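You operate a simulated robot arm through the tools that you are given. There is no shell and no other tool. Be economical: measure what you need, move in short steps, check, and stop when the job is done.

You are at the controls of a simulated robot arm. One attempt, no reset.

Task
Try the red NO GO gauge in both bushes; bed the good one.
Fine: good is the one it will not enter; it goes on the fixture's bed, the gauge back in its cup.

Only the result counts: the job must be done as asked and must still hold three seconds after the hand-in. Knocking over, shifting, dropping, spilling or breaking anything else fails it.

Robot
A 7-joint arm with a two-finger parallel gripper, fixed in place. Base frame: the origin is at the foot of the arm, x ahead of it, y to its left, z up; the work surface is at about z = 0. Lengths are in m, angles in degrees, forces in N, time in s.
With the tool pointing down near the work surface it reaches from about 0.24 to 0.62 m from the base axis. Its first joint turns from -66.0 to 66.0 degrees. Payload 2.6 kg.
Tool frame: the origin (TCP) lies between the finger pads and is the grasp point; the fingertips stand 0.03 m ahead of it; z points along the fingers, y is the line along which they close. The gripper opens to 0.094 m. The fingers are 0.028 m wide and 0.01 m thick; the gripper's body (0.05 by 0.096 m) begins 0.055 m behind the TCP.
Orientation is that of the tool frame in the base frame, as a unit quaternion [x, y, z, w]. With the fingers straight down and closing along the base's y, the tool's x points along the base's -x, its y along +y and its z along -z.

Tools
- The arm moves only by the tool send_rows. Its argument "motion" is a list of rows, each an object (a shift or turn left out is 0, a gripper value left out holds the last) with "rotation": the turn, a rotation vector about the tool's x, y, z in degrees, a list of three; "travel": the shift along the tool's x, y, z in m, a list of three; "fingers": the gripper command, from -1 (shut) to 1 (fully open), values between in proportion. In form: [{"rotation": [ax, ay, az], "travel": [dx, dy, dz], "fingers": fingers}, ...]. A call has 1 to 8 rows; each row is the pose to reach, as a shift and turn from the pose commanded when the call began, along the tool's axes at that moment. Rows are played at 5 a second. More than 0.05 m and 8.6 degrees between two rows, or a gripper value outside its range, and nothing of the call is played. Where a pose cannot be reached the arm comes as near as it can. A force on the tool above 40 N (or 10 N above the force at the start of the call, whichever is more), or a blocked arm, ends the call early, and 0.2 s more pass. The fingers move at their own pace (about 0.072 m/s each) and stop on an object; they squeeze with about 41 N. The grip force told is the motor's: it shows also when the fingers shut on nothing. Time passes only in rows, and 0.2 s behind the last, so rows that repeat a pose let the fingers close. The reply holds the time, the measured pose of the TCP, the force on the tool along the base axes, the opening and the grip force, in the units named above and with some noise, with the torque about the TCP (base axes, N m) and any sound that the robot's microphone picked up.
- Cameras (640 x 400 px; columns grow to the right, rows downward): "scene" is fixed at [0.0241, 0.4313, 0.5502]; the picture's right is [-0.84, -0.55, 0.00], its down [-0.38, 0.58, -0.72] and it looks along [0.40, -0.61, -0.69] (base axes); focal length 261 px, centre (320, 200). "wrist" rides on the gripper at [0.076, 0.014, -0.102] in the tool frame; the picture's right is [-0.18, 0.98, 0.00], its down [-0.75, -0.14, -0.64] and it looks along [-0.63, -0.12, 0.77] (tool axes); focal length 243 px, centre (320, 200).
- snapshot(camera): a new picture of that camera. The clock stands still meanwhile.
- point_at(camera, pixels): for up to 12 pixels [column, row] of the newest picture of that camera ("zoom" is the newest enlarged one), the place [x, y, z] in the base frame of the surface seen there, good to about 0.002 m. The clock stands still meanwhile.
- close_up(camera, box): a new picture of the part [left, top, right, bottom] of that camera's present view, enlarged. The clock stands still meanwhile.
- close_job(): hands the job in; it is judged then, once.

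Keep the steps short. Do not move on a guess: measure, check each grasp and each placing, and mend mistakes. In all there are 80 turns and 54 pictures (those below and enlarged ones count). Leave the gripper open and the arm clear of the work at the hand-in unless told otherwise, and finish with a single line.

The tools are called after "Request:" as name(argument=value, ...) on one line, values as JSON. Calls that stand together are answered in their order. send_rows: Moves the arm, as the interface text tells. Its arguments: {"type":"object","properties":{"motion":{"type":"array"}},"required":["motion"]} The other tools are called the same way: snapshot (camera) takes a picture; point_at (camera, pixels) gives the place of the surface under pixels of a picture; close_up (camera, box) takes an enlarged picture of a part of a camera's view; close_job () hands the job in.

At the start:

```text
time: 0.0
tool_pos: [0.4128, -0.12, 0.2975]
tool_rot: [0.0, 1.0, 0.0, 0.0]
force: [0.0, 0.2, 0.5]
moment: [0.0, -0.02, 0.01]
gripper_width: 0.094
finger_force: 0.1
```

scene: 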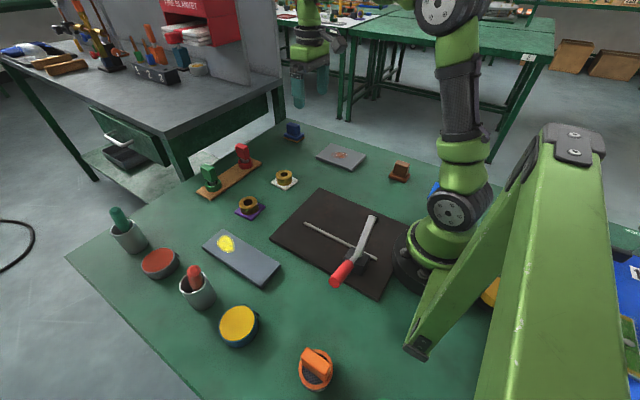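
wrist: 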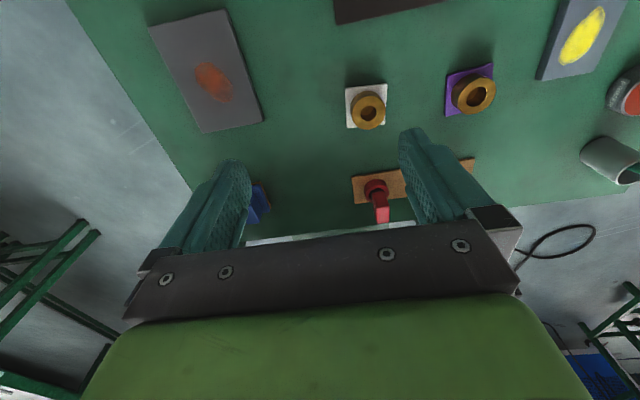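

I see two bushes (on white and purple cards), a wooden rack with green and red items, cups with green and red handles, plates with paint marks and a fixture. I'll enlarge these regions first.

Request:
close_up(camera="scene", box=[180, 110, 420, 260])

Request:
close_up(camera="scene", box=[90, 190, 350, 400])

```text
2.67 times, centred on (300, 185) of scene
```

zoom: 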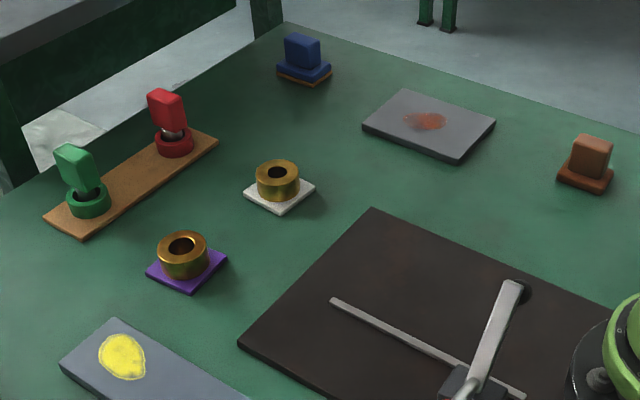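

```text
1.90 times, centred on (220, 295) of scene
```

zoom: 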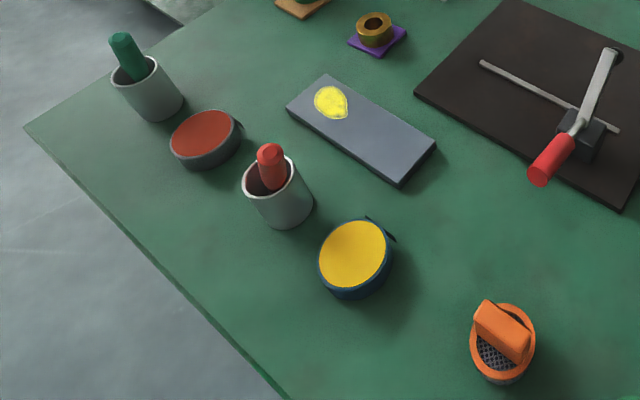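

The gauges stand in ring cups on the wooden rack. I'll measure the main items in a scene picture (rack gauges, bushes, plates, fixture).

Request:
snapshot(camera="scene")

Request:
point_at(camera="scene", pixels=[[242, 147], [207, 168], [284, 173], [248, 201], [343, 153], [373, 218], [340, 275], [320, 190], [272, 237], [380, 298], [306, 223], [225, 243]])

Request:
close_up(camera="scene", box=[260, 180, 440, 310])

```text
49 pictures are left
```

scene: 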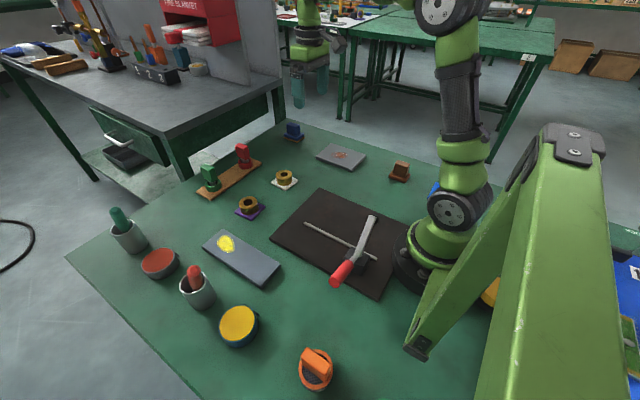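

```text
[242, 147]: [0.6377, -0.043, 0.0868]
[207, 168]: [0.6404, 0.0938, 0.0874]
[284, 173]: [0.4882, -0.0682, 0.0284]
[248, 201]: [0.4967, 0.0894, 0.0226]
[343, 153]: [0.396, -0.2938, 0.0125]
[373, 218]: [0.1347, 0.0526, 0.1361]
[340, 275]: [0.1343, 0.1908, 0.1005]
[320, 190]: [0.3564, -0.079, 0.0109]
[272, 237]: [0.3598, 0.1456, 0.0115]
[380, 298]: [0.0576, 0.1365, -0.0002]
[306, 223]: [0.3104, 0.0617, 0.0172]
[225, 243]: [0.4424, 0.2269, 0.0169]
```

```text
3.08 times, centred on (350, 245) of scene
```

zoom: 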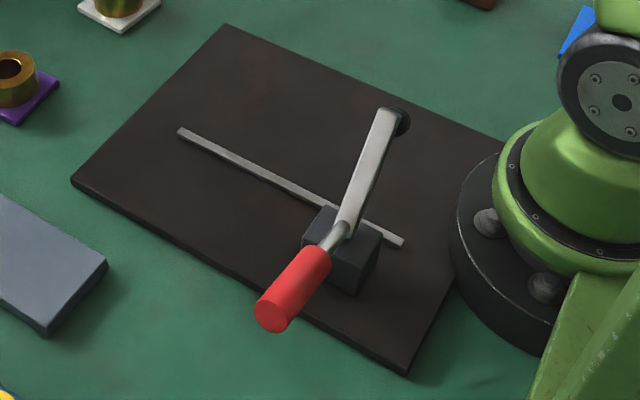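

The dark board with the clamp lever and fence must be the fixture. I measure its corners, fence and lever tip on the zoom.

Request:
point_at(camera="zoom", pixels=[[226, 28], [76, 180], [405, 368], [495, 145], [182, 133], [400, 241], [395, 118], [340, 245], [285, 300], [250, 100], [330, 150], [200, 210]])

Request:
close_up(camera="wrist", box=[320, 40, 520, 240])

Request:
close_up(camera="scene", box=[190, 130, 310, 220])

```text
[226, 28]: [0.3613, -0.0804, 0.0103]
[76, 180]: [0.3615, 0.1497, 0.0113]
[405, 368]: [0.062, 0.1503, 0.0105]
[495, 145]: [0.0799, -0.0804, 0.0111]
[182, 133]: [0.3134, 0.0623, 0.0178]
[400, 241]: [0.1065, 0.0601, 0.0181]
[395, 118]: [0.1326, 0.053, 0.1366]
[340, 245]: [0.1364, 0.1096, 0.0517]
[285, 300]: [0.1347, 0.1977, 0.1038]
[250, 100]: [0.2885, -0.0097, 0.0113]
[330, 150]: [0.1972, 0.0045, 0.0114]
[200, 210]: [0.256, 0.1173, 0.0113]
```

```text
2.00 times, centred on (420, 140) of wrist
```

zoom: 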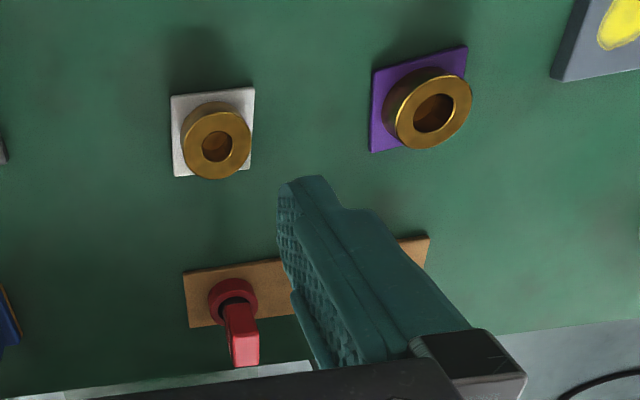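

```text
4.44 times, centred on (250, 175) of scene
```

zoom: 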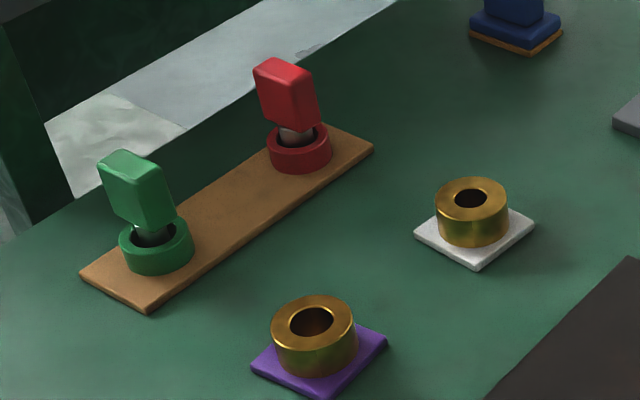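

The white card's bush seems to have the smaller bore. I measure the red gauge's handle, ring, and both bush rims on this zoom.

Request:
point_at(camera="zoom", pixels=[[284, 66], [260, 75], [305, 80], [288, 118], [298, 168], [270, 140], [329, 140], [295, 135], [441, 201], [506, 196], [470, 181], [468, 214]])

Request:
point_at(camera="zoom", pixels=[[276, 332], [352, 324], [313, 298], [314, 346], [292, 328], [331, 318], [312, 308], [312, 334], [457, 198], [486, 198], [471, 190], [470, 206]])

Request:
point_at(camera="zoom", pixels=[[318, 125], [272, 126], [262, 95], [296, 100], [415, 235], [475, 268], [533, 222], [253, 365], [320, 398], [385, 342], [370, 150], [470, 246]])

```text
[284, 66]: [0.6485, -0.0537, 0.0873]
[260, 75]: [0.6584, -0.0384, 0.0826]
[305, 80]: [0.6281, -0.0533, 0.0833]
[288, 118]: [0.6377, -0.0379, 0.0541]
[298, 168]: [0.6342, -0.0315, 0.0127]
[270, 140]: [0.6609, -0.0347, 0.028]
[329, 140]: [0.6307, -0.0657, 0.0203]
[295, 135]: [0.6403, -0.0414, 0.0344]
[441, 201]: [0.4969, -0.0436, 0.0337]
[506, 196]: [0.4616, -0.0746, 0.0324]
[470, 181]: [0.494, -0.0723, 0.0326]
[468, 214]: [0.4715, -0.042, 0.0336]
```

```text
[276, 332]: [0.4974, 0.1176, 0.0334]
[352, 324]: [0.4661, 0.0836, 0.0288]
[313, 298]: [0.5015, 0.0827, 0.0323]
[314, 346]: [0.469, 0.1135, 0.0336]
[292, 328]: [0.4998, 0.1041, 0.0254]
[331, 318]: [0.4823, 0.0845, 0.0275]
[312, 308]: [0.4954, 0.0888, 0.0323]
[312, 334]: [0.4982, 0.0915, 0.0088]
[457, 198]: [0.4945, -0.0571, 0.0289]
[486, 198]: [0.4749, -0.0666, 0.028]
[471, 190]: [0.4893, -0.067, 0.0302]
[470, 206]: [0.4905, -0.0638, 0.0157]
```

```text
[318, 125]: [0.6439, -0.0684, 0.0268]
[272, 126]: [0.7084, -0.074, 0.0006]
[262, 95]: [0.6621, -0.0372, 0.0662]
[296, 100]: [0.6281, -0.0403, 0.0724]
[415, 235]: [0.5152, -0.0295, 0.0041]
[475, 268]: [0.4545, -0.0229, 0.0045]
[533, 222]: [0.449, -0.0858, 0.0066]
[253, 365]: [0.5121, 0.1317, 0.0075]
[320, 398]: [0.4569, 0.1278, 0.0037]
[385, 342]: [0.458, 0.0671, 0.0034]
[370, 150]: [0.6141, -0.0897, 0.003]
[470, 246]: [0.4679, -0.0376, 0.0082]
```

White bush centre ≈ (0.480, -0.058), purple ≈ (0.483, 0.099), tops z 0.033. The red gauge handle is ≈ (0.645, -0.047), z 0.05–0.087, thin along y. I move toward it, staying high, to look and check the reach.

Request:
send_rows(motion=[{"travel": [-0.04, 0.014, 0.018]}, {"travel": [-0.08, 0.028, 0.036]}, {"travel": [-0.12, 0.042, 0.054]}, {"travel": [-0.16, 0.056, 0.072]}, {"travel": [-0.2, 0.07, 0.09]}, {"travel": [-0.225, 0.073, 0.11]}, {"travel": [-0.225, 0.073, 0.12]}, {"travel": [-0.225, 0.073, 0.12]}])

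Request:
snapshot(camera="wrist")

```text
time: 1.8
tool_pos: [0.601, -0.0361, 0.1722]
tool_rot: [0.001, 1.0, -0.001, 0.001]
force: [0.3, 0.3, 0.0]
moment: [-0.01, 0.0, 0.01]
gripper_width: 0.0941
finger_force: 0.1
out of reach, approached as far as the arm can: row 5, 6, 7, 8
```

```text
45 pictures are left
```

wrist: 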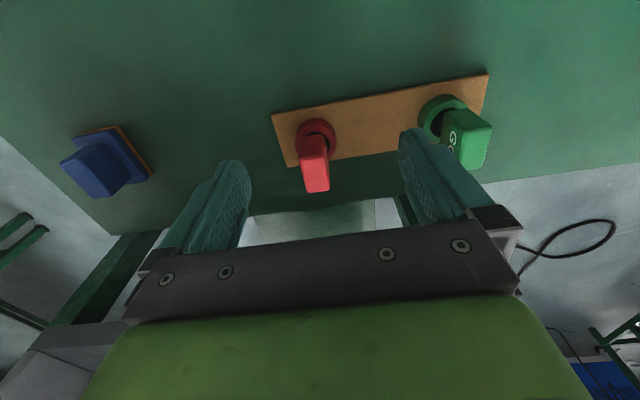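

The arm runs out of reach at x≈0.60 with the tool vertical, so I'll back off a bit and tilt the fingers outward 20° to reach the gauge.

Request:
send_rows(motion=[{"travel": [0.04, 0, 0]}, {"travel": [0.06, 0, 0], "rotation": [0, -7, 0]}, {"travel": [0.06, 0, 0], "rotation": [0, -14, 0]}, {"travel": [0.06, 0, 0], "rotation": [0, -20, 0]}, {"travel": [0.06, 0, 0], "rotation": [0, -20, 0]}])

```text
time: 3.0
tool_pos: [0.5433, -0.0344, 0.1738]
tool_rot: [0.0, 0.985, -0.001, 0.175]
force: [0.1, 0.4, 0.0]
moment: [-0.02, -0.03, -0.01]
gripper_width: 0.0941
finger_force: 0.0
```

Tilt is right (fingers point +x). Now I move to a hover before the handle, fingertips above its top.

Request:
send_rows(motion=[{"travel": [-0.031, -0.006, 0.035]}, {"travel": [-0.0617, -0.0126, 0.0696]}, {"travel": [-0.0617, -0.0126, 0.0696]}])

Request:
snapshot(camera="wrist")

Request:
close_up(camera="scene", box=[190, 90, 310, 190])

```text
time: 3.8
tool_pos: [0.6283, -0.0459, 0.126]
tool_rot: [0.0, 0.985, -0.001, 0.173]
force: [-0.5, 0.6, -1.0]
moment: [-0.03, 0.0, -0.02]
gripper_width: 0.0942
finger_force: 0.1
```

```text
44 pictures are left
```

wrist: 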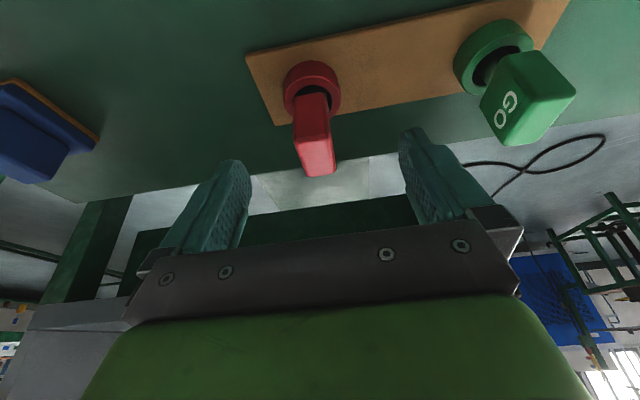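

```text
4.00 times, centred on (250, 140) of scene
```

zoom: 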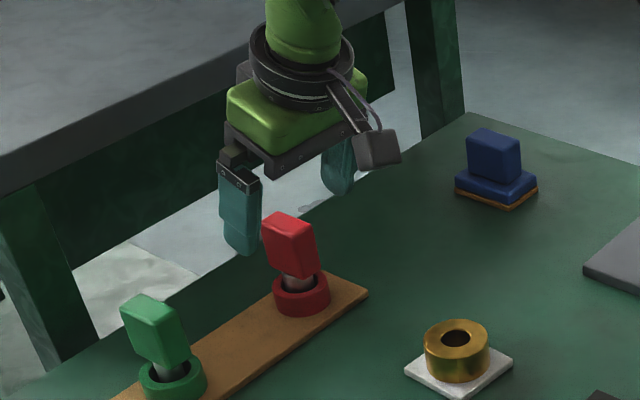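

The handle sits between the fingers. I measure handle top and side corners, ring, in the wrist view to get its yaw and axis.

Request:
close_up(camera="wrist", box=[240, 40, 400, 200])

```text
2.50 times, centred on (320, 120) of wrist
```

zoom: 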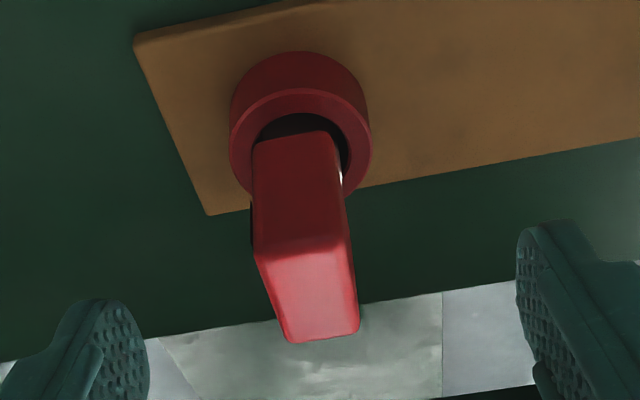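

Request:
point_at(camera="zoom", pixels=[[266, 260], [340, 248], [298, 333], [352, 328], [305, 290], [260, 150], [328, 140], [300, 200], [240, 130], [362, 130], [300, 100], [150, 60]])

```text
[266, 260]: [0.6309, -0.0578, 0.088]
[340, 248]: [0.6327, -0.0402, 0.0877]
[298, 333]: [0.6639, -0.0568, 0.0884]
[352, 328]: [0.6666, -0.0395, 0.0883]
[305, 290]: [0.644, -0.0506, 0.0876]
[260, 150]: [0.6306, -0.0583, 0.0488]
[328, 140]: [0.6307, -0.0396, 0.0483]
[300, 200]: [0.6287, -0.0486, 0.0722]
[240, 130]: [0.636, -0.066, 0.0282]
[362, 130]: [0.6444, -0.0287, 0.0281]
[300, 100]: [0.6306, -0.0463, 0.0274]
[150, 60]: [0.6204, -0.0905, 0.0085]
```

Handle: x 0.629–0.667, y −0.059…−0.038, centre (0.647, −0.0485). I go straight in along the tool to z 0.075.

Request:
send_rows(motion=[{"travel": [0.001, -0.0026, 0.02]}, {"travel": [0.0019, -0.0026, 0.04]}, {"travel": [0.0019, -0.0026, 0.0536]}, {"travel": [0.0019, -0.0026, 0.0536]}])

Request:
close_up(camera="wrist", box=[160, 0, 480, 200])

```text
time: 4.8
tool_pos: [0.6408, -0.0514, 0.0759]
tool_rot: [0.0, 0.985, 0.0, 0.173]
force: [0.2, 0.1, -0.2]
moment: [0.01, 0.0, 0.0]
gripper_width: 0.0939
finger_force: 0.0
```

```text
2.00 times, centred on (320, 100) of wrist
```

zoom: 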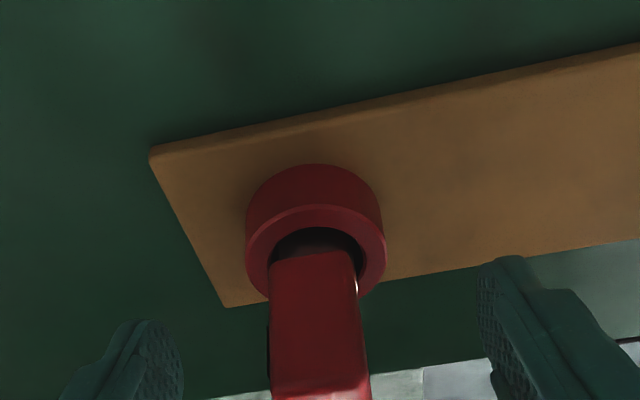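

Position is good. I close partly (about 0.032 opening) to check the centring.

Request:
send_rows(motion=[{"fingers": 0.2}, {"fingers": -0.32}, {"fingers": -0.32}, {"fingers": -0.32}])

Request:
close_up(camera="wrist", box=[200, 80, 440, 240])

```text
time: 5.8
tool_pos: [0.64, -0.0493, 0.0774]
tool_rot: [0.0, 0.985, 0.0, 0.174]
force: [0.3, -0.7, 0.2]
moment: [-0.02, -0.03, -0.03]
gripper_width: 0.032
finger_force: 0.0
```

```text
2.50 times, centred on (320, 160) of wrist
```

zoom: 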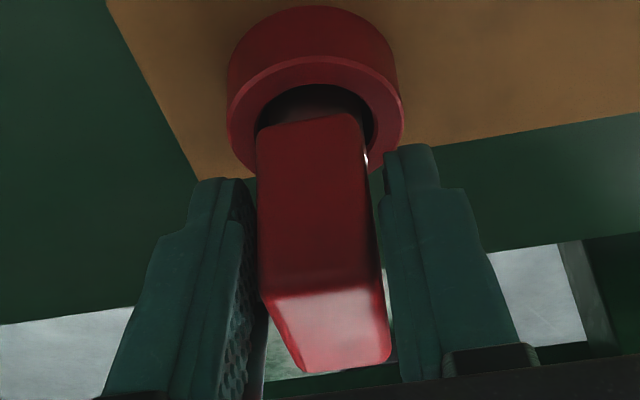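

The handle is between the pads, near centre. I close fully and let the grip settle.

Request:
send_rows(motion=[{"fingers": -0.5}, {"fingers": -0.7}, {"fingers": -1}, {"fingers": -1}])

```text
time: 6.8
tool_pos: [0.6421, -0.0507, 0.077]
tool_rot: [0.001, 0.985, 0.0, 0.173]
force: [-0.2, 1.0, 0.5]
moment: [0.01, -0.02, 0.01]
gripper_width: 0.0276
finger_force: 41.2
```

Grip force 41 N at 0.0276 opening: held. I lift straight up 0.05 slowly.

Request:
send_rows(motion=[{"travel": [-0.0035, 0, -0.0094]}, {"travel": [-0.0069, 0, -0.0188]}, {"travel": [-0.0104, 0, -0.0281]}, {"travel": [-0.0138, 0, -0.0375]}, {"travel": [-0.0173, 0, -0.0469]}, {"travel": [-0.0207, 0, -0.0563]}, {"travel": [-0.0207, 0, -0.0563]}])

Request:
close_up(camera="scene", box=[190, 90, 310, 190])

Request:
close_up(camera="wrist", box=[200, 40, 440, 240])

```text
time: 8.4
tool_pos: [0.6425, -0.05, 0.1379]
tool_rot: [0.0, 0.985, 0.0, 0.173]
force: [0.0, 0.6, -0.6]
moment: [0.0, 0.0, 0.0]
gripper_width: 0.028
finger_force: 41.2
```

```text
4.00 times, centred on (250, 140) of scene
```

zoom: 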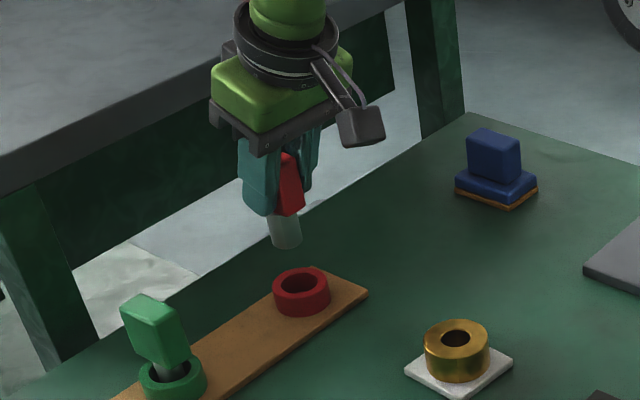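

```text
2.00 times, centred on (320, 140) of wrist
```

zoom: 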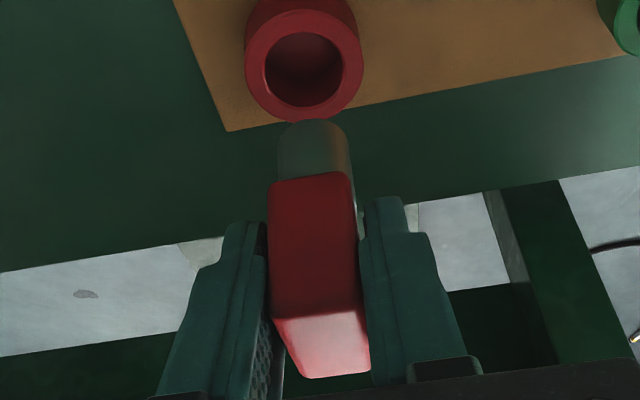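

Held. I measure the shaft, handle, and the empty cup rim from these zooms (wrist).

Request:
point_at(camera="zoom", pixels=[[312, 128], [312, 160], [281, 160], [347, 160], [310, 200], [312, 300], [280, 325], [360, 315], [247, 70], [360, 65], [303, 118], [305, 90]])

Request:
close_up(camera="scene", box=[220, 120, 280, 180])

```text
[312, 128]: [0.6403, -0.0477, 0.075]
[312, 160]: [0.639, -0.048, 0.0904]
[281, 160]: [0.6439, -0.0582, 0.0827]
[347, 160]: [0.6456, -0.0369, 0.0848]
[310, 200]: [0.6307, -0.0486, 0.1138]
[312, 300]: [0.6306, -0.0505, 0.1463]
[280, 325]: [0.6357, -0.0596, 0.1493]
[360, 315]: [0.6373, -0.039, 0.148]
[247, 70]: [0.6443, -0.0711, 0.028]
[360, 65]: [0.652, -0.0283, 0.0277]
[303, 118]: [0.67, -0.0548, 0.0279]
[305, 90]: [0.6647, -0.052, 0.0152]
```

```text
6.67 times, centred on (250, 150) of scene
```

zoom: 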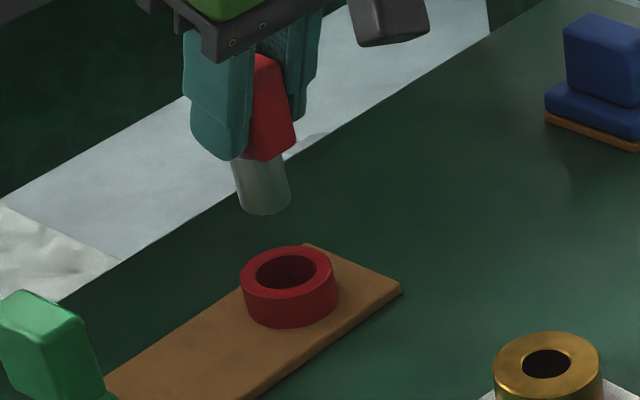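

The gauge is upright in the grip: axis ≈ TCP + (0.006, +0.001), shaft Ø≈0.021, tip ≈ z 0.07 now. I move to hover over the white card's bush with the tip about 0.03 above it.

Request:
send_rows(motion=[{"travel": [0.03, -0.001, -0.011]}, {"travel": [0.065, -0.003, -0.023]}, {"travel": [0.1, -0.005, -0.035]}, {"travel": [0.135, -0.007, -0.046]}, {"travel": [0.1576, -0.009, -0.055]}, {"travel": [0.1576, -0.009, -0.055]}, {"travel": [0.1576, -0.009, -0.055]}])

Request:
close_up(camera="wrist", box=[200, 20, 440, 220])

```text
time: 10.0
tool_pos: [0.4745, -0.0598, 0.137]
tool_rot: [0.0, 0.985, 0.001, 0.173]
force: [-0.3, 0.0, -1.8]
moment: [0.04, 0.05, -0.02]
gripper_width: 0.0278
finger_force: 41.1
```

```text
2.00 times, centred on (320, 120) of wrist
```

zoom: 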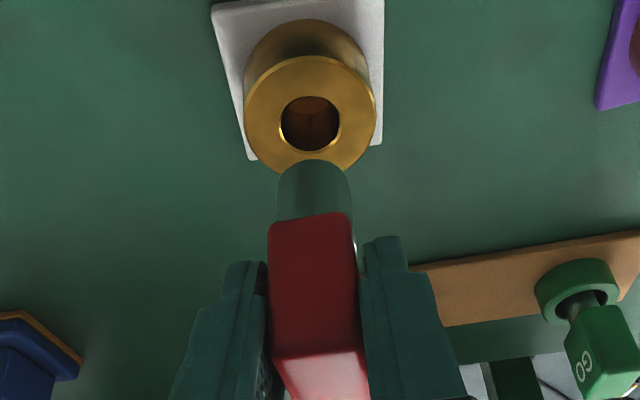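

I measure the bush rim and bore edges and shaft tip here.

Request:
point_at(camera="zoom", pixels=[[248, 113], [373, 106], [306, 59], [278, 124], [342, 121], [309, 93], [310, 154], [313, 163], [281, 195], [347, 190], [314, 190], [275, 160]])

```text
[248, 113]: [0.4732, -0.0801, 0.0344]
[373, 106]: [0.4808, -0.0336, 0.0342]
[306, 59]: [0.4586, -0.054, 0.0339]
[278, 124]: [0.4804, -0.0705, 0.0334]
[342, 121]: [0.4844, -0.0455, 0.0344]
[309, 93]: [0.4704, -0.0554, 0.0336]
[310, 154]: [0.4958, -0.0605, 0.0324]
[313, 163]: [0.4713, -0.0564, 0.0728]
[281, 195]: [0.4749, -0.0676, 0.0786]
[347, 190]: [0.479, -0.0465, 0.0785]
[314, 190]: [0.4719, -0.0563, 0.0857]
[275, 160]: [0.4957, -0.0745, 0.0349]
```

Bore centre ≈ (0.483, −0.058); shaft axis ≈ (0.482, −0.057), tip z ≈ 0.071. I correct 1 mm and come down 0.032, ending ~5 mm above the rim.

Request:
send_rows(motion=[{"travel": [0.003, -0.001, 0.01]}, {"travel": [0.0065, -0.001, 0.02]}, {"travel": [0.0101, -0.001, 0.0303]}, {"travel": [0.0101, -0.001, 0.0303]}, {"travel": [0.0101, -0.001, 0.0303]}])

Request:
close_up(camera="wrist", box=[240, 40, 400, 180])

Request:
close_up(camera="scene", box=[250, 140, 320, 200])

```text
time: 11.2
tool_pos: [0.4754, -0.0586, 0.1053]
tool_rot: [-0.001, 0.985, 0.0, 0.173]
force: [-0.7, 0.5, -1.7]
moment: [0.01, 0.06, -0.02]
gripper_width: 0.0279
finger_force: 41.4
```

```text
2.86 times, centred on (320, 110) of wrist
```

zoom: 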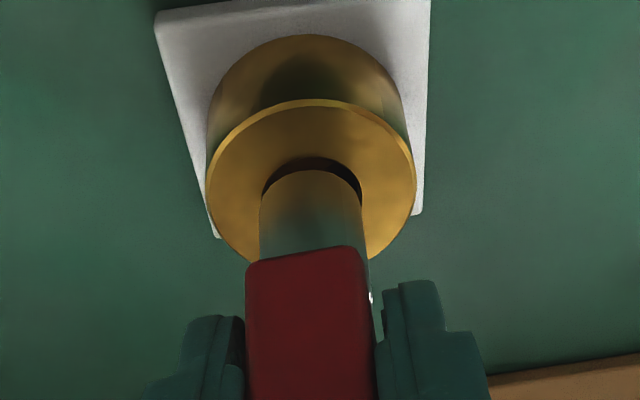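

```text
6.67 times, centred on (285, 170) of scene
```

zoom: 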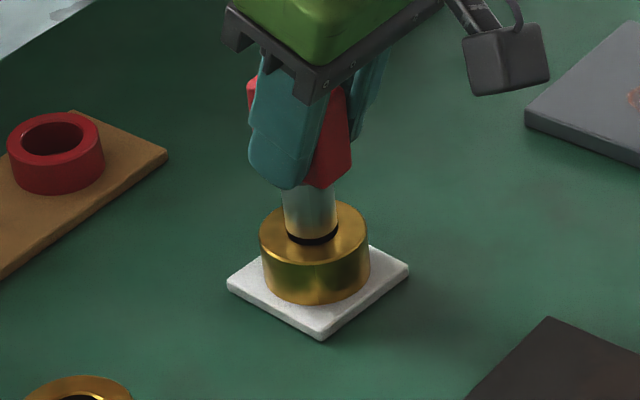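

Well lined up over the bore. I lower 1 mm per row for 4 mm and read the force.

Request:
send_rows(motion=[{"travel": [0.0003, 0, 0.0009]}, {"travel": [0.0007, 0, 0.0019]}, {"travel": [0.001, 0, 0.0028]}, {"travel": [0.0014, 0, 0.0038]}, {"travel": [0.0014, 0, 0.0038]}])

```text
time: 12.4
tool_pos: [0.4781, -0.0594, 0.1024]
tool_rot: [0.0, 0.984, -0.001, 0.177]
force: [-11.6, 2.5, 36.1]
moment: [0.01, 0.45, -0.03]
gripper_width: 0.0276
finger_force: 40.7
```

Contact with 36 N at the rim height, not entering. I back off 3 mm and look at the alignment.

Request:
send_rows(motion=[{"travel": [-0.0005, 0, -0.0014]}, {"travel": [-0.001, 0, -0.0028]}, {"travel": [-0.001, 0, -0.0028]}])

Request:
close_up(camera="scene", box=[265, 150, 305, 190])

Request:
close_up(camera="wrist", box=[270, 60, 370, 160])

```text
time: 13.2
tool_pos: [0.4768, -0.0607, 0.1021]
tool_rot: [0.0, 0.985, 0.001, 0.175]
force: [5.2, 1.4, 11.6]
moment: [0.06, -0.53, 0.04]
gripper_width: 0.0278
finger_force: 41.0
```

```text
10.00 times, centred on (285, 170) of scene
```

zoom: 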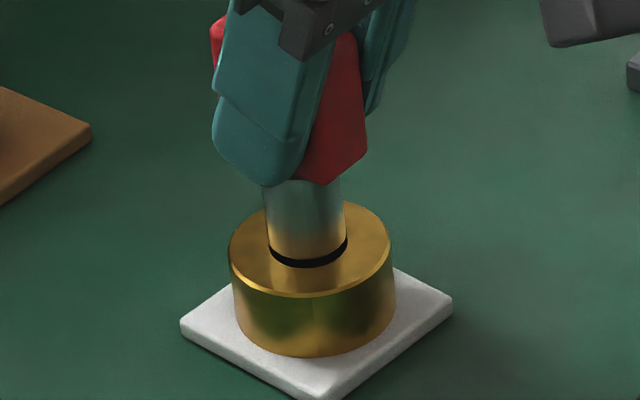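

```text
4.00 times, centred on (320, 110) of wrist
```

zoom: 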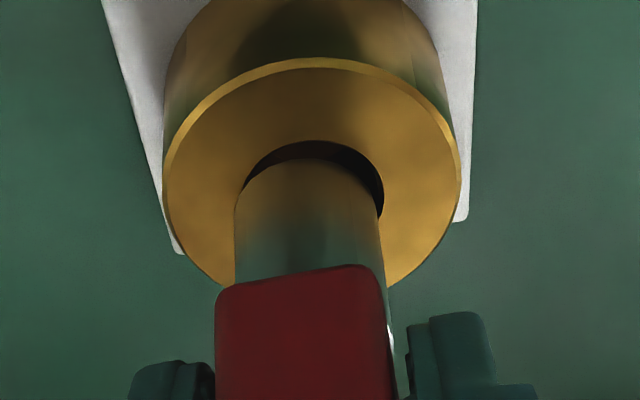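

Still 11.6 N of contact; I lift another 4 mm to clear it.

Request:
send_rows(motion=[{"travel": [-0.0007, 0, -0.0019]}, {"travel": [-0.0014, 0, -0.0038]}, {"travel": [-0.0014, 0, -0.0038]}])

Request:
close_up(camera="wrist", box=[270, 60, 370, 160])

Request:
close_up(camera="scene", box=[265, 150, 305, 190])

```text
time: 14.0
tool_pos: [0.4748, -0.0602, 0.1052]
tool_rot: [0.0, 0.985, 0.0, 0.172]
force: [0.0, 0.0, -1.7]
moment: [-0.01, 0.01, -0.01]
gripper_width: 0.028
finger_force: 40.9
```

```text
4.00 times, centred on (320, 110) of wrist
```

zoom: 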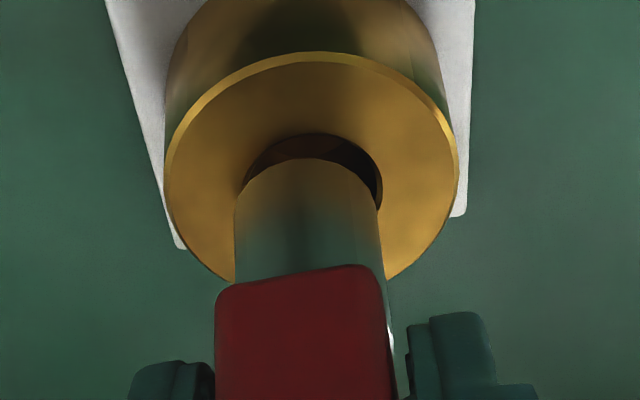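

```text
10.00 times, centred on (285, 170) of scene
```

zoom: 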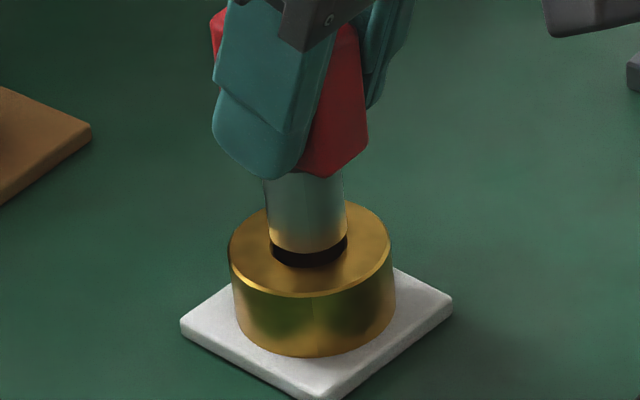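

The comparison of both views suggests the gauge sits ~1.3 mm too far in +x and ~0.9 mm too far in −y. I correct that and lower gently 3 mm again.

Request:
send_rows(motion=[{"travel": [0.0012, 0.0009, -0.0004]}, {"travel": [0.0015, 0.0009, 0.0005]}, {"travel": [0.0019, 0.0009, 0.0014]}, {"travel": [0.0022, 0.0009, 0.0024]}, {"travel": [0.0022, 0.0009, 0.0024]}])

Request:
close_up(camera="wrist", box=[270, 60, 370, 160])

Request:
close_up(camera="scene", box=[265, 150, 305, 190])

```text
time: 15.2
tool_pos: [0.4746, -0.0587, 0.1031]
tool_rot: [-0.001, 0.985, 0.0, 0.174]
force: [1.1, 0.0, -2.5]
moment: [0.02, 0.01, 0.01]
gripper_width: 0.0279
finger_force: 41.1
```

```text
4.00 times, centred on (320, 110) of wrist
```

zoom: 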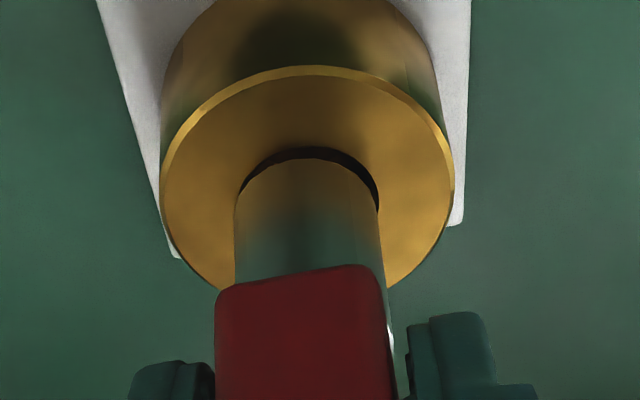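

```text
10.00 times, centred on (285, 170) of scene
```

zoom: 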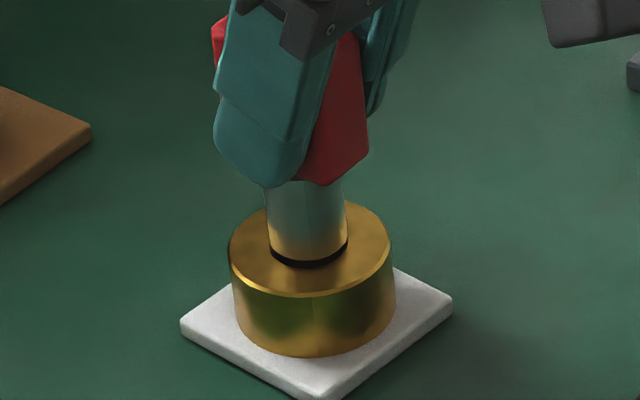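

No contact and centred in both views, about 1–2 mm above. I lower 1 mm at a time, 2 mm more.

Request:
send_rows(motion=[{"travel": [0.0003, 0, 0.0009]}, {"travel": [0.0005, 0, 0.0014]}, {"travel": [0.0007, 0, 0.0019]}, {"travel": [0.0007, 0, 0.0019]}])

Request:
close_up(camera="wrist", box=[270, 60, 370, 160])

```text
time: 16.2
tool_pos: [0.4765, -0.0586, 0.1017]
tool_rot: [-0.001, 0.985, -0.001, 0.175]
force: [-3.5, -1.6, 13.5]
moment: [-0.08, 0.26, 0.01]
gripper_width: 0.0278
finger_force: 40.8
```

```text
4.00 times, centred on (320, 110) of wrist
```

zoom: 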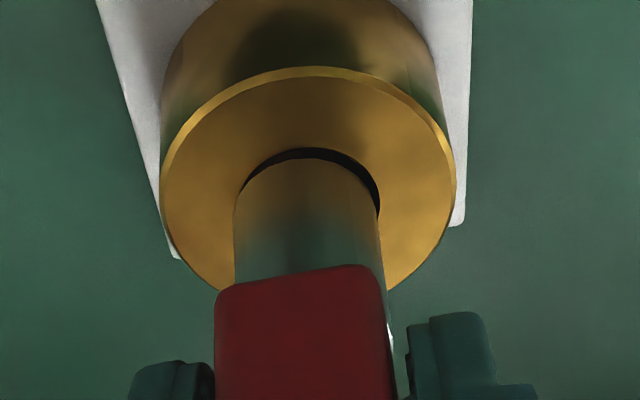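

Contact at 13.5 N, no entry. I measure where the tip is against the rim in this view.

Request:
point_at(camera="zoom", pixels=[[307, 163], [260, 178], [355, 176], [307, 140], [380, 190], [234, 200], [307, 154], [200, 200], [420, 200]])

Request:
close_up(camera="scene", box=[275, 160, 295, 180])

```text
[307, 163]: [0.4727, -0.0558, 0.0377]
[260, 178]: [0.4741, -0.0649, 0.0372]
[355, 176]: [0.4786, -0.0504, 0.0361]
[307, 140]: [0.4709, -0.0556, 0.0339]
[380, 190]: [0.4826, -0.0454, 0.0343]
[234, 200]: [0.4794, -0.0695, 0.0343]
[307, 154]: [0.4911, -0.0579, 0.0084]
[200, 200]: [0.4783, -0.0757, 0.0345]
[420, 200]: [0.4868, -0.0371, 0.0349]
```

```text
16.00 times, centred on (285, 170) of scene
```

zoom: 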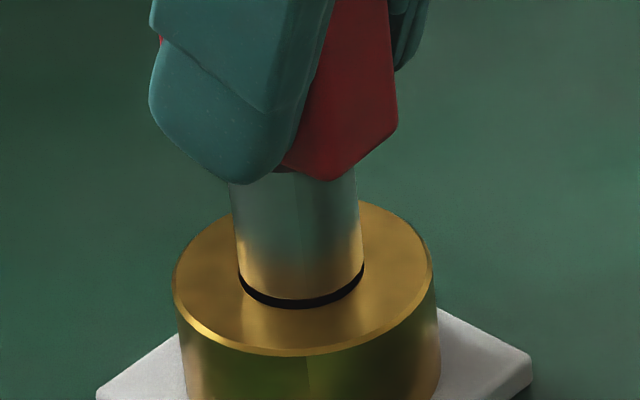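

The gauge stops at the rim of the white card's bush. Now I lift 0.036 and move +0.157 in y over the purple card's bush.

Request:
send_rows(motion=[{"travel": [-0.005, 0, -0.0136]}, {"travel": [-0.0124, 0, -0.0338]}, {"travel": [-0.0124, 0.03, -0.0338]}, {"travel": [-0.0124, 0.07, -0.0338]}, {"travel": [-0.0124, 0.115, -0.0338]}, {"travel": [-0.0124, 0.157, -0.0338]}, {"travel": [-0.0124, 0.157, -0.0338]}, {"travel": [-0.0124, 0.157, -0.0338]}])

Request:
close_up(camera="wrist", box=[200, 20, 440, 220])

```text
time: 18.0
tool_pos: [0.4768, 0.0969, 0.1375]
tool_rot: [0.0, 0.985, 0.001, 0.174]
force: [-0.5, 0.3, -1.8]
moment: [-0.01, 0.03, 0.0]
gripper_width: 0.028
finger_force: 40.9
```

```text
2.00 times, centred on (320, 120) of wrist
```

zoom: 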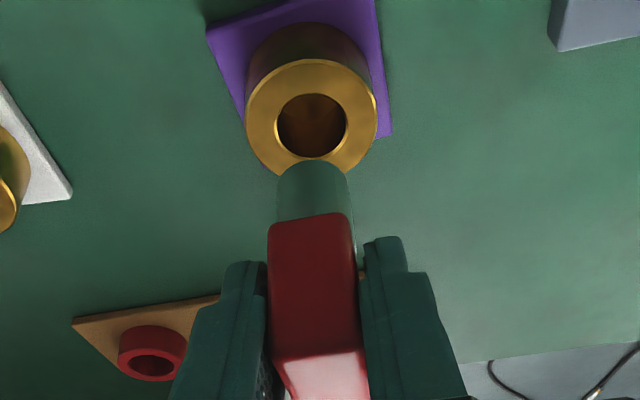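

Purple's bore is clearly wider (70 px against 58 px for white at the same height). I measure its rim and the shaft.

Request:
point_at(camera="zoom", pixels=[[249, 116], [373, 110], [307, 62], [274, 126], [349, 124], [311, 91], [310, 160], [313, 164], [281, 195], [347, 190], [314, 190], [340, 168]])

```text
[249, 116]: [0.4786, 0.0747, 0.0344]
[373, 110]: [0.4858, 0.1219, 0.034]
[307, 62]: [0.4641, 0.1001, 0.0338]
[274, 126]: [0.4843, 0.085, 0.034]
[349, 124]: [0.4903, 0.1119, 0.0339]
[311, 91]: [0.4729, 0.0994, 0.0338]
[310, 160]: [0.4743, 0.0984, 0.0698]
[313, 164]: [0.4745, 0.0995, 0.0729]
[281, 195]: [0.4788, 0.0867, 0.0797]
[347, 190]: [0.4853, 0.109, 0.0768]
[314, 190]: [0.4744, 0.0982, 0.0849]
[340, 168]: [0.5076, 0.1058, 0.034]
```

Needed shift about (+0.001, +0.0005). I lower to just at the rim (−0.034), then look.

Request:
send_rows(motion=[{"travel": [0.003, 0.0005, 0.01]}, {"travel": [0.0065, 0.0005, 0.02]}, {"travel": [0.0108, 0.0005, 0.0322]}, {"travel": [0.0108, 0.0005, 0.0322]}])

Request:
close_up(camera="wrist", box=[270, 60, 370, 160])

Request:
close_up(camera="scene", box=[230, 175, 270, 215])

```text
time: 19.0
tool_pos: [0.4782, 0.0993, 0.1019]
tool_rot: [0.001, 0.985, 0.0, 0.174]
force: [-0.7, -0.2, 1.4]
moment: [-0.01, 0.07, -0.01]
gripper_width: 0.0279
finger_force: 41.0
```

```text
4.00 times, centred on (320, 110) of wrist
```

zoom: 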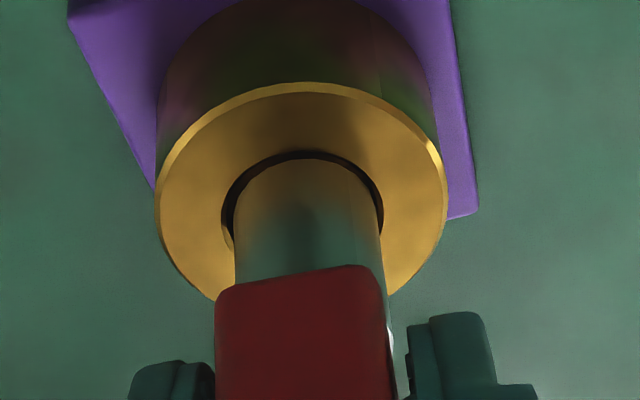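

```text
10.00 times, centred on (250, 195) of scene
```

zoom: 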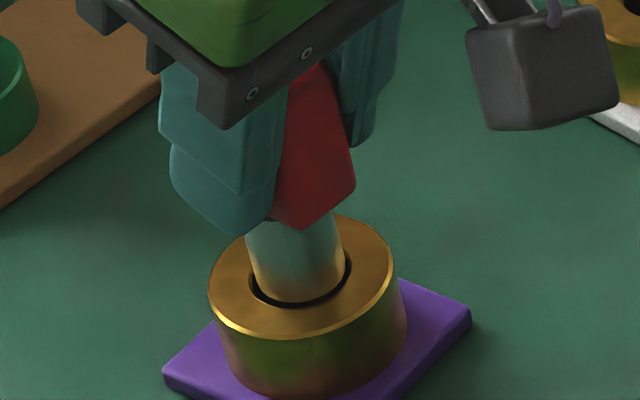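

Shaft is 1 mm too far +y (bore 221–383, shaft 235–381). I shift −0.001 y and lower 4 mm.

Request:
send_rows(motion=[{"travel": [-0.0004, -0.001, 0.0001]}, {"travel": [0.0, -0.001, 0.0011]}, {"travel": [0.0003, -0.001, 0.002]}, {"travel": [0.0007, -0.001, 0.003]}, {"travel": [0.001, -0.001, 0.0039]}, {"travel": [0.001, -0.001, 0.0039]}])

Request:
close_up(camera="wrist", box=[270, 60, 370, 160])

```text
time: 20.4
tool_pos: [0.4771, 0.0971, 0.0985]
tool_rot: [0.0, 0.985, 0.0, 0.173]
force: [-0.4, -0.2, -0.7]
moment: [0.03, 0.01, -0.05]
gripper_width: 0.0277
finger_force: 41.0
```

```text
4.00 times, centred on (320, 110) of wrist
```

zoom: 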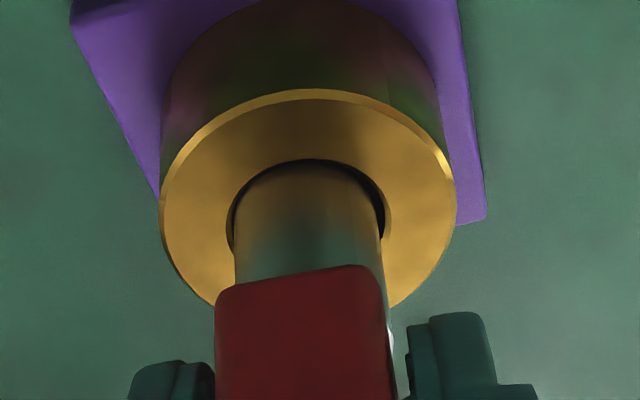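

No force, 3–4 mm below the white bush's stop height: it's entering. I go 8 mm deeper.

Request:
send_rows(motion=[{"travel": [0.0003, 0, 0.0009]}, {"travel": [0.0007, 0, 0.0019]}, {"travel": [0.001, 0, 0.0028]}, {"travel": [0.0014, 0, 0.0038]}, {"travel": [0.0017, 0, 0.0047]}, {"travel": [0.0021, 0, 0.0056]}, {"travel": [0.0028, 0, 0.0075]}, {"travel": [0.0028, 0, 0.0075]}])

Request:
close_up(camera="wrist", box=[270, 60, 370, 160])

```text
time: 22.2
tool_pos: [0.4772, 0.0989, 0.0914]
tool_rot: [0.0, 0.985, 0.0, 0.173]
force: [1.2, -1.2, 0.0]
moment: [-0.05, -0.07, -0.04]
gripper_width: 0.0278
finger_force: 41.2
```

```text
4.00 times, centred on (320, 110) of wrist
```

zoom: 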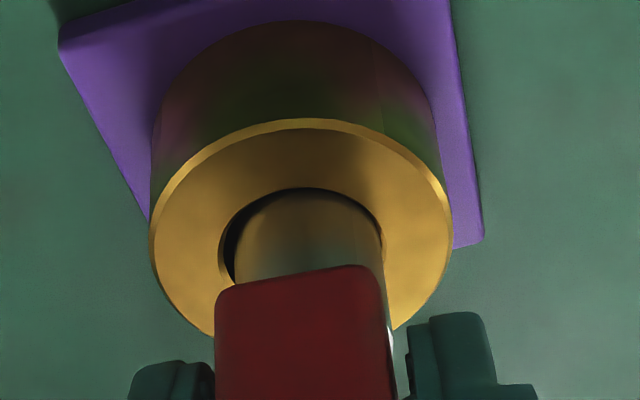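

The gauge enters the purple bush about 12 mm freely, so purple is bad and white is good. I withdraw straight up 0.047 and move back in y towards the cup line.

Request:
send_rows(motion=[{"travel": [-0.0035, 0, -0.0094]}, {"travel": [-0.0069, 0, -0.0188]}, {"travel": [-0.0162, 0, -0.0441]}, {"travel": [-0.0162, -0.04, -0.0441]}, {"travel": [-0.0162, -0.08, -0.0441]}, {"travel": [-0.0162, -0.12, -0.0441]}, {"travel": [-0.0162, -0.149, -0.0441]}, {"travel": [-0.0162, -0.149, -0.0441]}])

```text
time: 24.0
tool_pos: [0.4787, -0.0539, 0.1387]
tool_rot: [0.0, 0.985, 0.0, 0.175]
force: [1.1, -0.1, -2.3]
moment: [0.03, 0.02, 0.01]
gripper_width: 0.0278
finger_force: 41.3
```

Now +0.163 in x to above the cup.

Request:
send_rows(motion=[{"travel": [-0.035, 0, 0.0129]}, {"travel": [-0.07, 0, 0.0257]}, {"travel": [-0.105, 0, 0.0386]}, {"travel": [-0.135, 0, 0.0496]}, {"travel": [-0.153, 0, 0.0562]}, {"travel": [-0.153, 0, 0.0562]}, {"travel": [-0.153, 0, 0.0562]}])

Request:
close_up(camera="wrist", box=[200, 20, 440, 220])

```text
time: 25.6
tool_pos: [0.6414, -0.0522, 0.1364]
tool_rot: [0.001, 0.985, 0.0, 0.174]
force: [-0.5, 0.3, -2.0]
moment: [0.03, 0.0, 0.04]
gripper_width: 0.028
finger_force: 40.8
```

```text
2.00 times, centred on (320, 120) of wrist
```

zoom: 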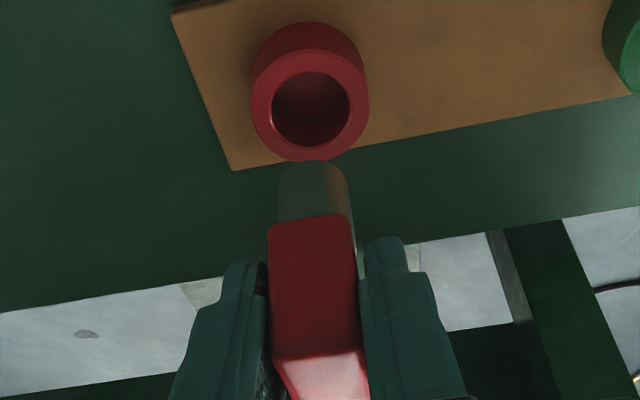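

Using the purple alignment as reference, the cup bore centre (311,110) matches the shaft line. I descend 0.04 (tip just at cup's rim) and check.

Request:
send_rows(motion=[{"travel": [0.0035, 0, 0.0094]}, {"travel": [0.0069, 0, 0.0188]}, {"travel": [0.0104, 0, 0.0281]}, {"travel": [0.0138, 0, 0.0375]}, {"travel": [0.0138, 0, 0.0375]}])

Request:
close_up(camera="wrist", box=[270, 60, 370, 160])

```text
time: 26.8
tool_pos: [0.6391, -0.0505, 0.0976]
tool_rot: [0.0, 0.985, 0.0, 0.174]
force: [-0.2, -0.2, -0.9]
moment: [0.01, 0.01, 0.01]
gripper_width: 0.0278
finger_force: 40.9
```

```text
4.00 times, centred on (320, 110) of wrist
```

zoom: 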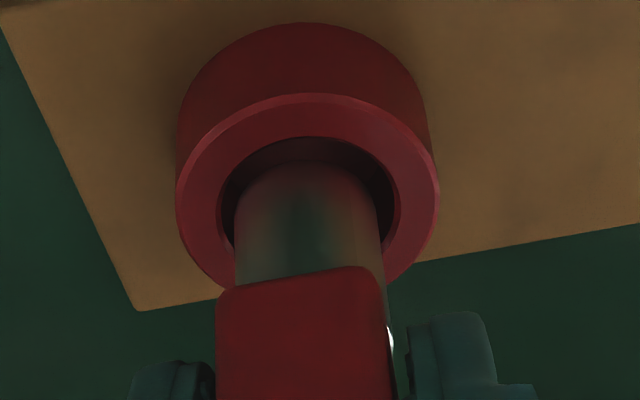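

Centred in the cup. I lower 0.016 more, then read the force.

Request:
send_rows(motion=[{"travel": [0.0017, 0, 0.0047]}, {"travel": [0.0035, 0, 0.0094]}, {"travel": [0.0048, 0, 0.0131]}, {"travel": [0.0055, 0, 0.015]}, {"travel": [0.0055, 0, 0.015]}])

```text
time: 28.0
tool_pos: [0.6398, -0.0507, 0.0813]
tool_rot: [0.001, 0.985, 0.0, 0.175]
force: [-0.4, -0.2, -1.2]
moment: [-0.01, 0.01, -0.03]
gripper_width: 0.0275
finger_force: 40.5
```

Free so far. About 4 mm remains; I go in 1 mm rows.

Request:
send_rows(motion=[{"travel": [0.0003, 0, 0.0009]}, {"travel": [0.0007, 0, 0.0019]}, {"travel": [0.001, 0, 0.0028]}, {"travel": [0.0012, 0, 0.0033]}, {"travel": [0.0012, 0, 0.0033]}])

```text
time: 29.2
tool_pos: [0.6387, -0.051, 0.0789]
tool_rot: [0.0, 0.985, -0.001, 0.174]
force: [-0.3, 0.4, -1.1]
moment: [0.01, 0.04, 0.04]
gripper_width: 0.0278
finger_force: 40.7
```

Request:
send_rows(motion=[{"travel": [0.0002, 0, 0.0005]}, {"travel": [0.0003, 0, 0.0009]}, {"travel": [0.0003, 0, 0.0009]}])

```text
time: 30.0
tool_pos: [0.64, -0.0519, 0.0775]
tool_rot: [0.0, 0.985, 0.0, 0.174]
force: [-0.2, 0.7, -1.4]
moment: [-0.03, 0.0, -0.01]
gripper_width: 0.0279
finger_force: 40.7
```

Still hanging (−1.4 N is the gauge's weight). One more millimetre.

Request:
send_rows(motion=[{"travel": [0.0002, 0, 0.0005]}, {"travel": [0.0003, 0, 0.0009]}, {"travel": [0.0003, 0, 0.0009]}])

```text
time: 30.8
tool_pos: [0.6385, -0.0504, 0.0763]
tool_rot: [0.001, 0.985, 0.0, 0.173]
force: [-0.5, 0.2, -1.1]
moment: [-0.03, -0.02, 0.0]
gripper_width: 0.0277
finger_force: 40.6
```

Request:
send_rows(motion=[{"travel": [0.0002, 0, 0.0005]}, {"travel": [0.0003, 0, 0.0009]}, {"travel": [0.0003, 0, 0.0009]}])

Request:
close_up(camera="scene", box=[220, 130, 270, 180])

```text
time: 31.6
tool_pos: [0.6389, -0.051, 0.0762]
tool_rot: [-0.001, 0.985, 0.0, 0.175]
force: [-1.2, 1.3, 3.7]
moment: [0.05, 0.03, -0.05]
gripper_width: 0.0279
finger_force: 41.3
```

```text
8.00 times, centred on (245, 155) of scene
```

zoom: 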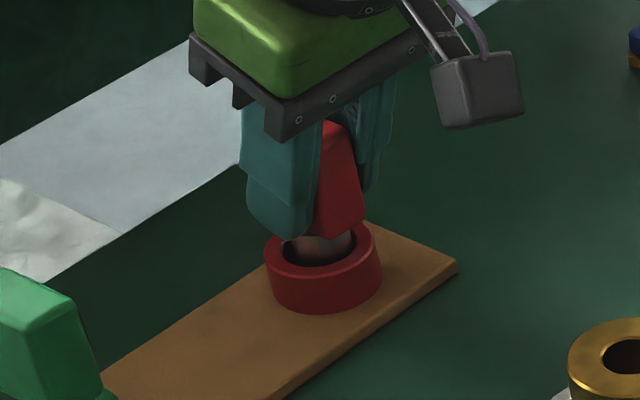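

The floor is felt (+3.7 N). I open slowly, then check before retreating.

Request:
send_rows(motion=[{"fingers": -0.3}, {"fingers": -0.2}, {"fingers": 0.2}, {"fingers": 0.6}, {"fingers": 0.6}])

Request:
close_up(camera="wrist", box=[200, 40, 440, 240])

```text
time: 32.8
tool_pos: [0.6396, -0.0518, 0.076]
tool_rot: [-0.001, 0.985, 0.0, 0.174]
force: [0.1, -0.7, -0.1]
moment: [0.01, 0.02, -0.04]
gripper_width: 0.0752
finger_force: 0.0
```

```text
2.00 times, centred on (320, 140) of wrist
```

zoom: 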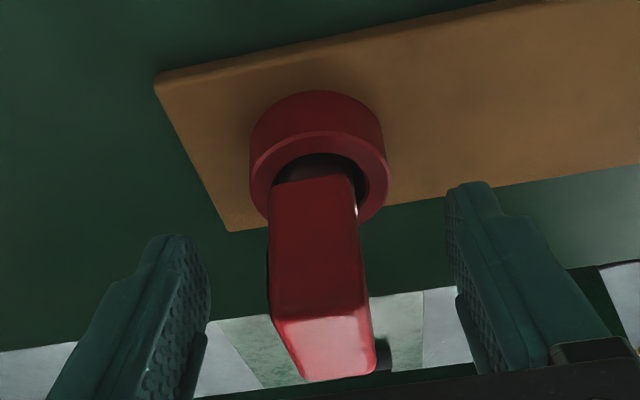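

The gauge stands upright in its cup. I retreat along the tool axis 0.09, then back in −x while turning the tool vertical again.

Request:
send_rows(motion=[{"travel": [0, 0, -0.02]}, {"travel": [0, 0, -0.05]}, {"travel": [0, 0, -0.09]}, {"travel": [0.03, 0, -0.11]}, {"travel": [0.07, 0, -0.125]}, {"travel": [0.09, 0, -0.13], "rotation": [0, 7, 0]}, {"travel": [0.1, 0, -0.135], "rotation": [0, 14, 0]}, {"travel": [0.1, 0, -0.135], "rotation": [0, 20, 0]}])

Request:
snapshot(camera="scene")

Request:
snapshot(camera="wrist")

```text
time: 34.6
tool_pos: [0.4984, -0.0516, 0.1693]
tool_rot: [0.0, 1.0, 0.0, -0.002]
force: [-0.1, 0.6, -0.9]
moment: [0.02, 0.01, 0.0]
gripper_width: 0.0752
finger_force: 0.0
```

```text
16 pictures are left
```

scene: 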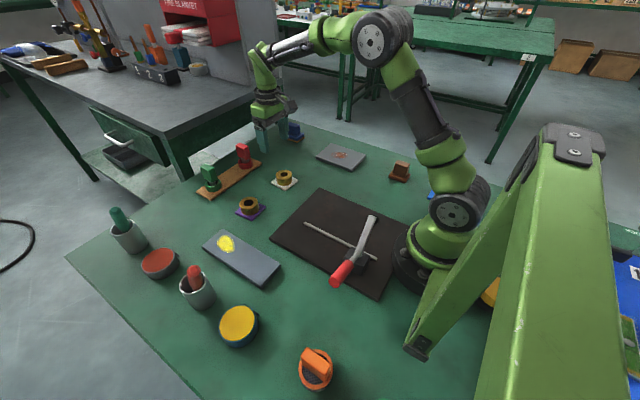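

```text
15 pictures are left
```

wrist: 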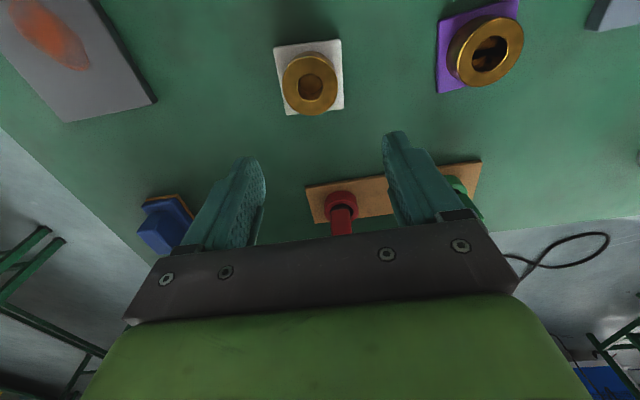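

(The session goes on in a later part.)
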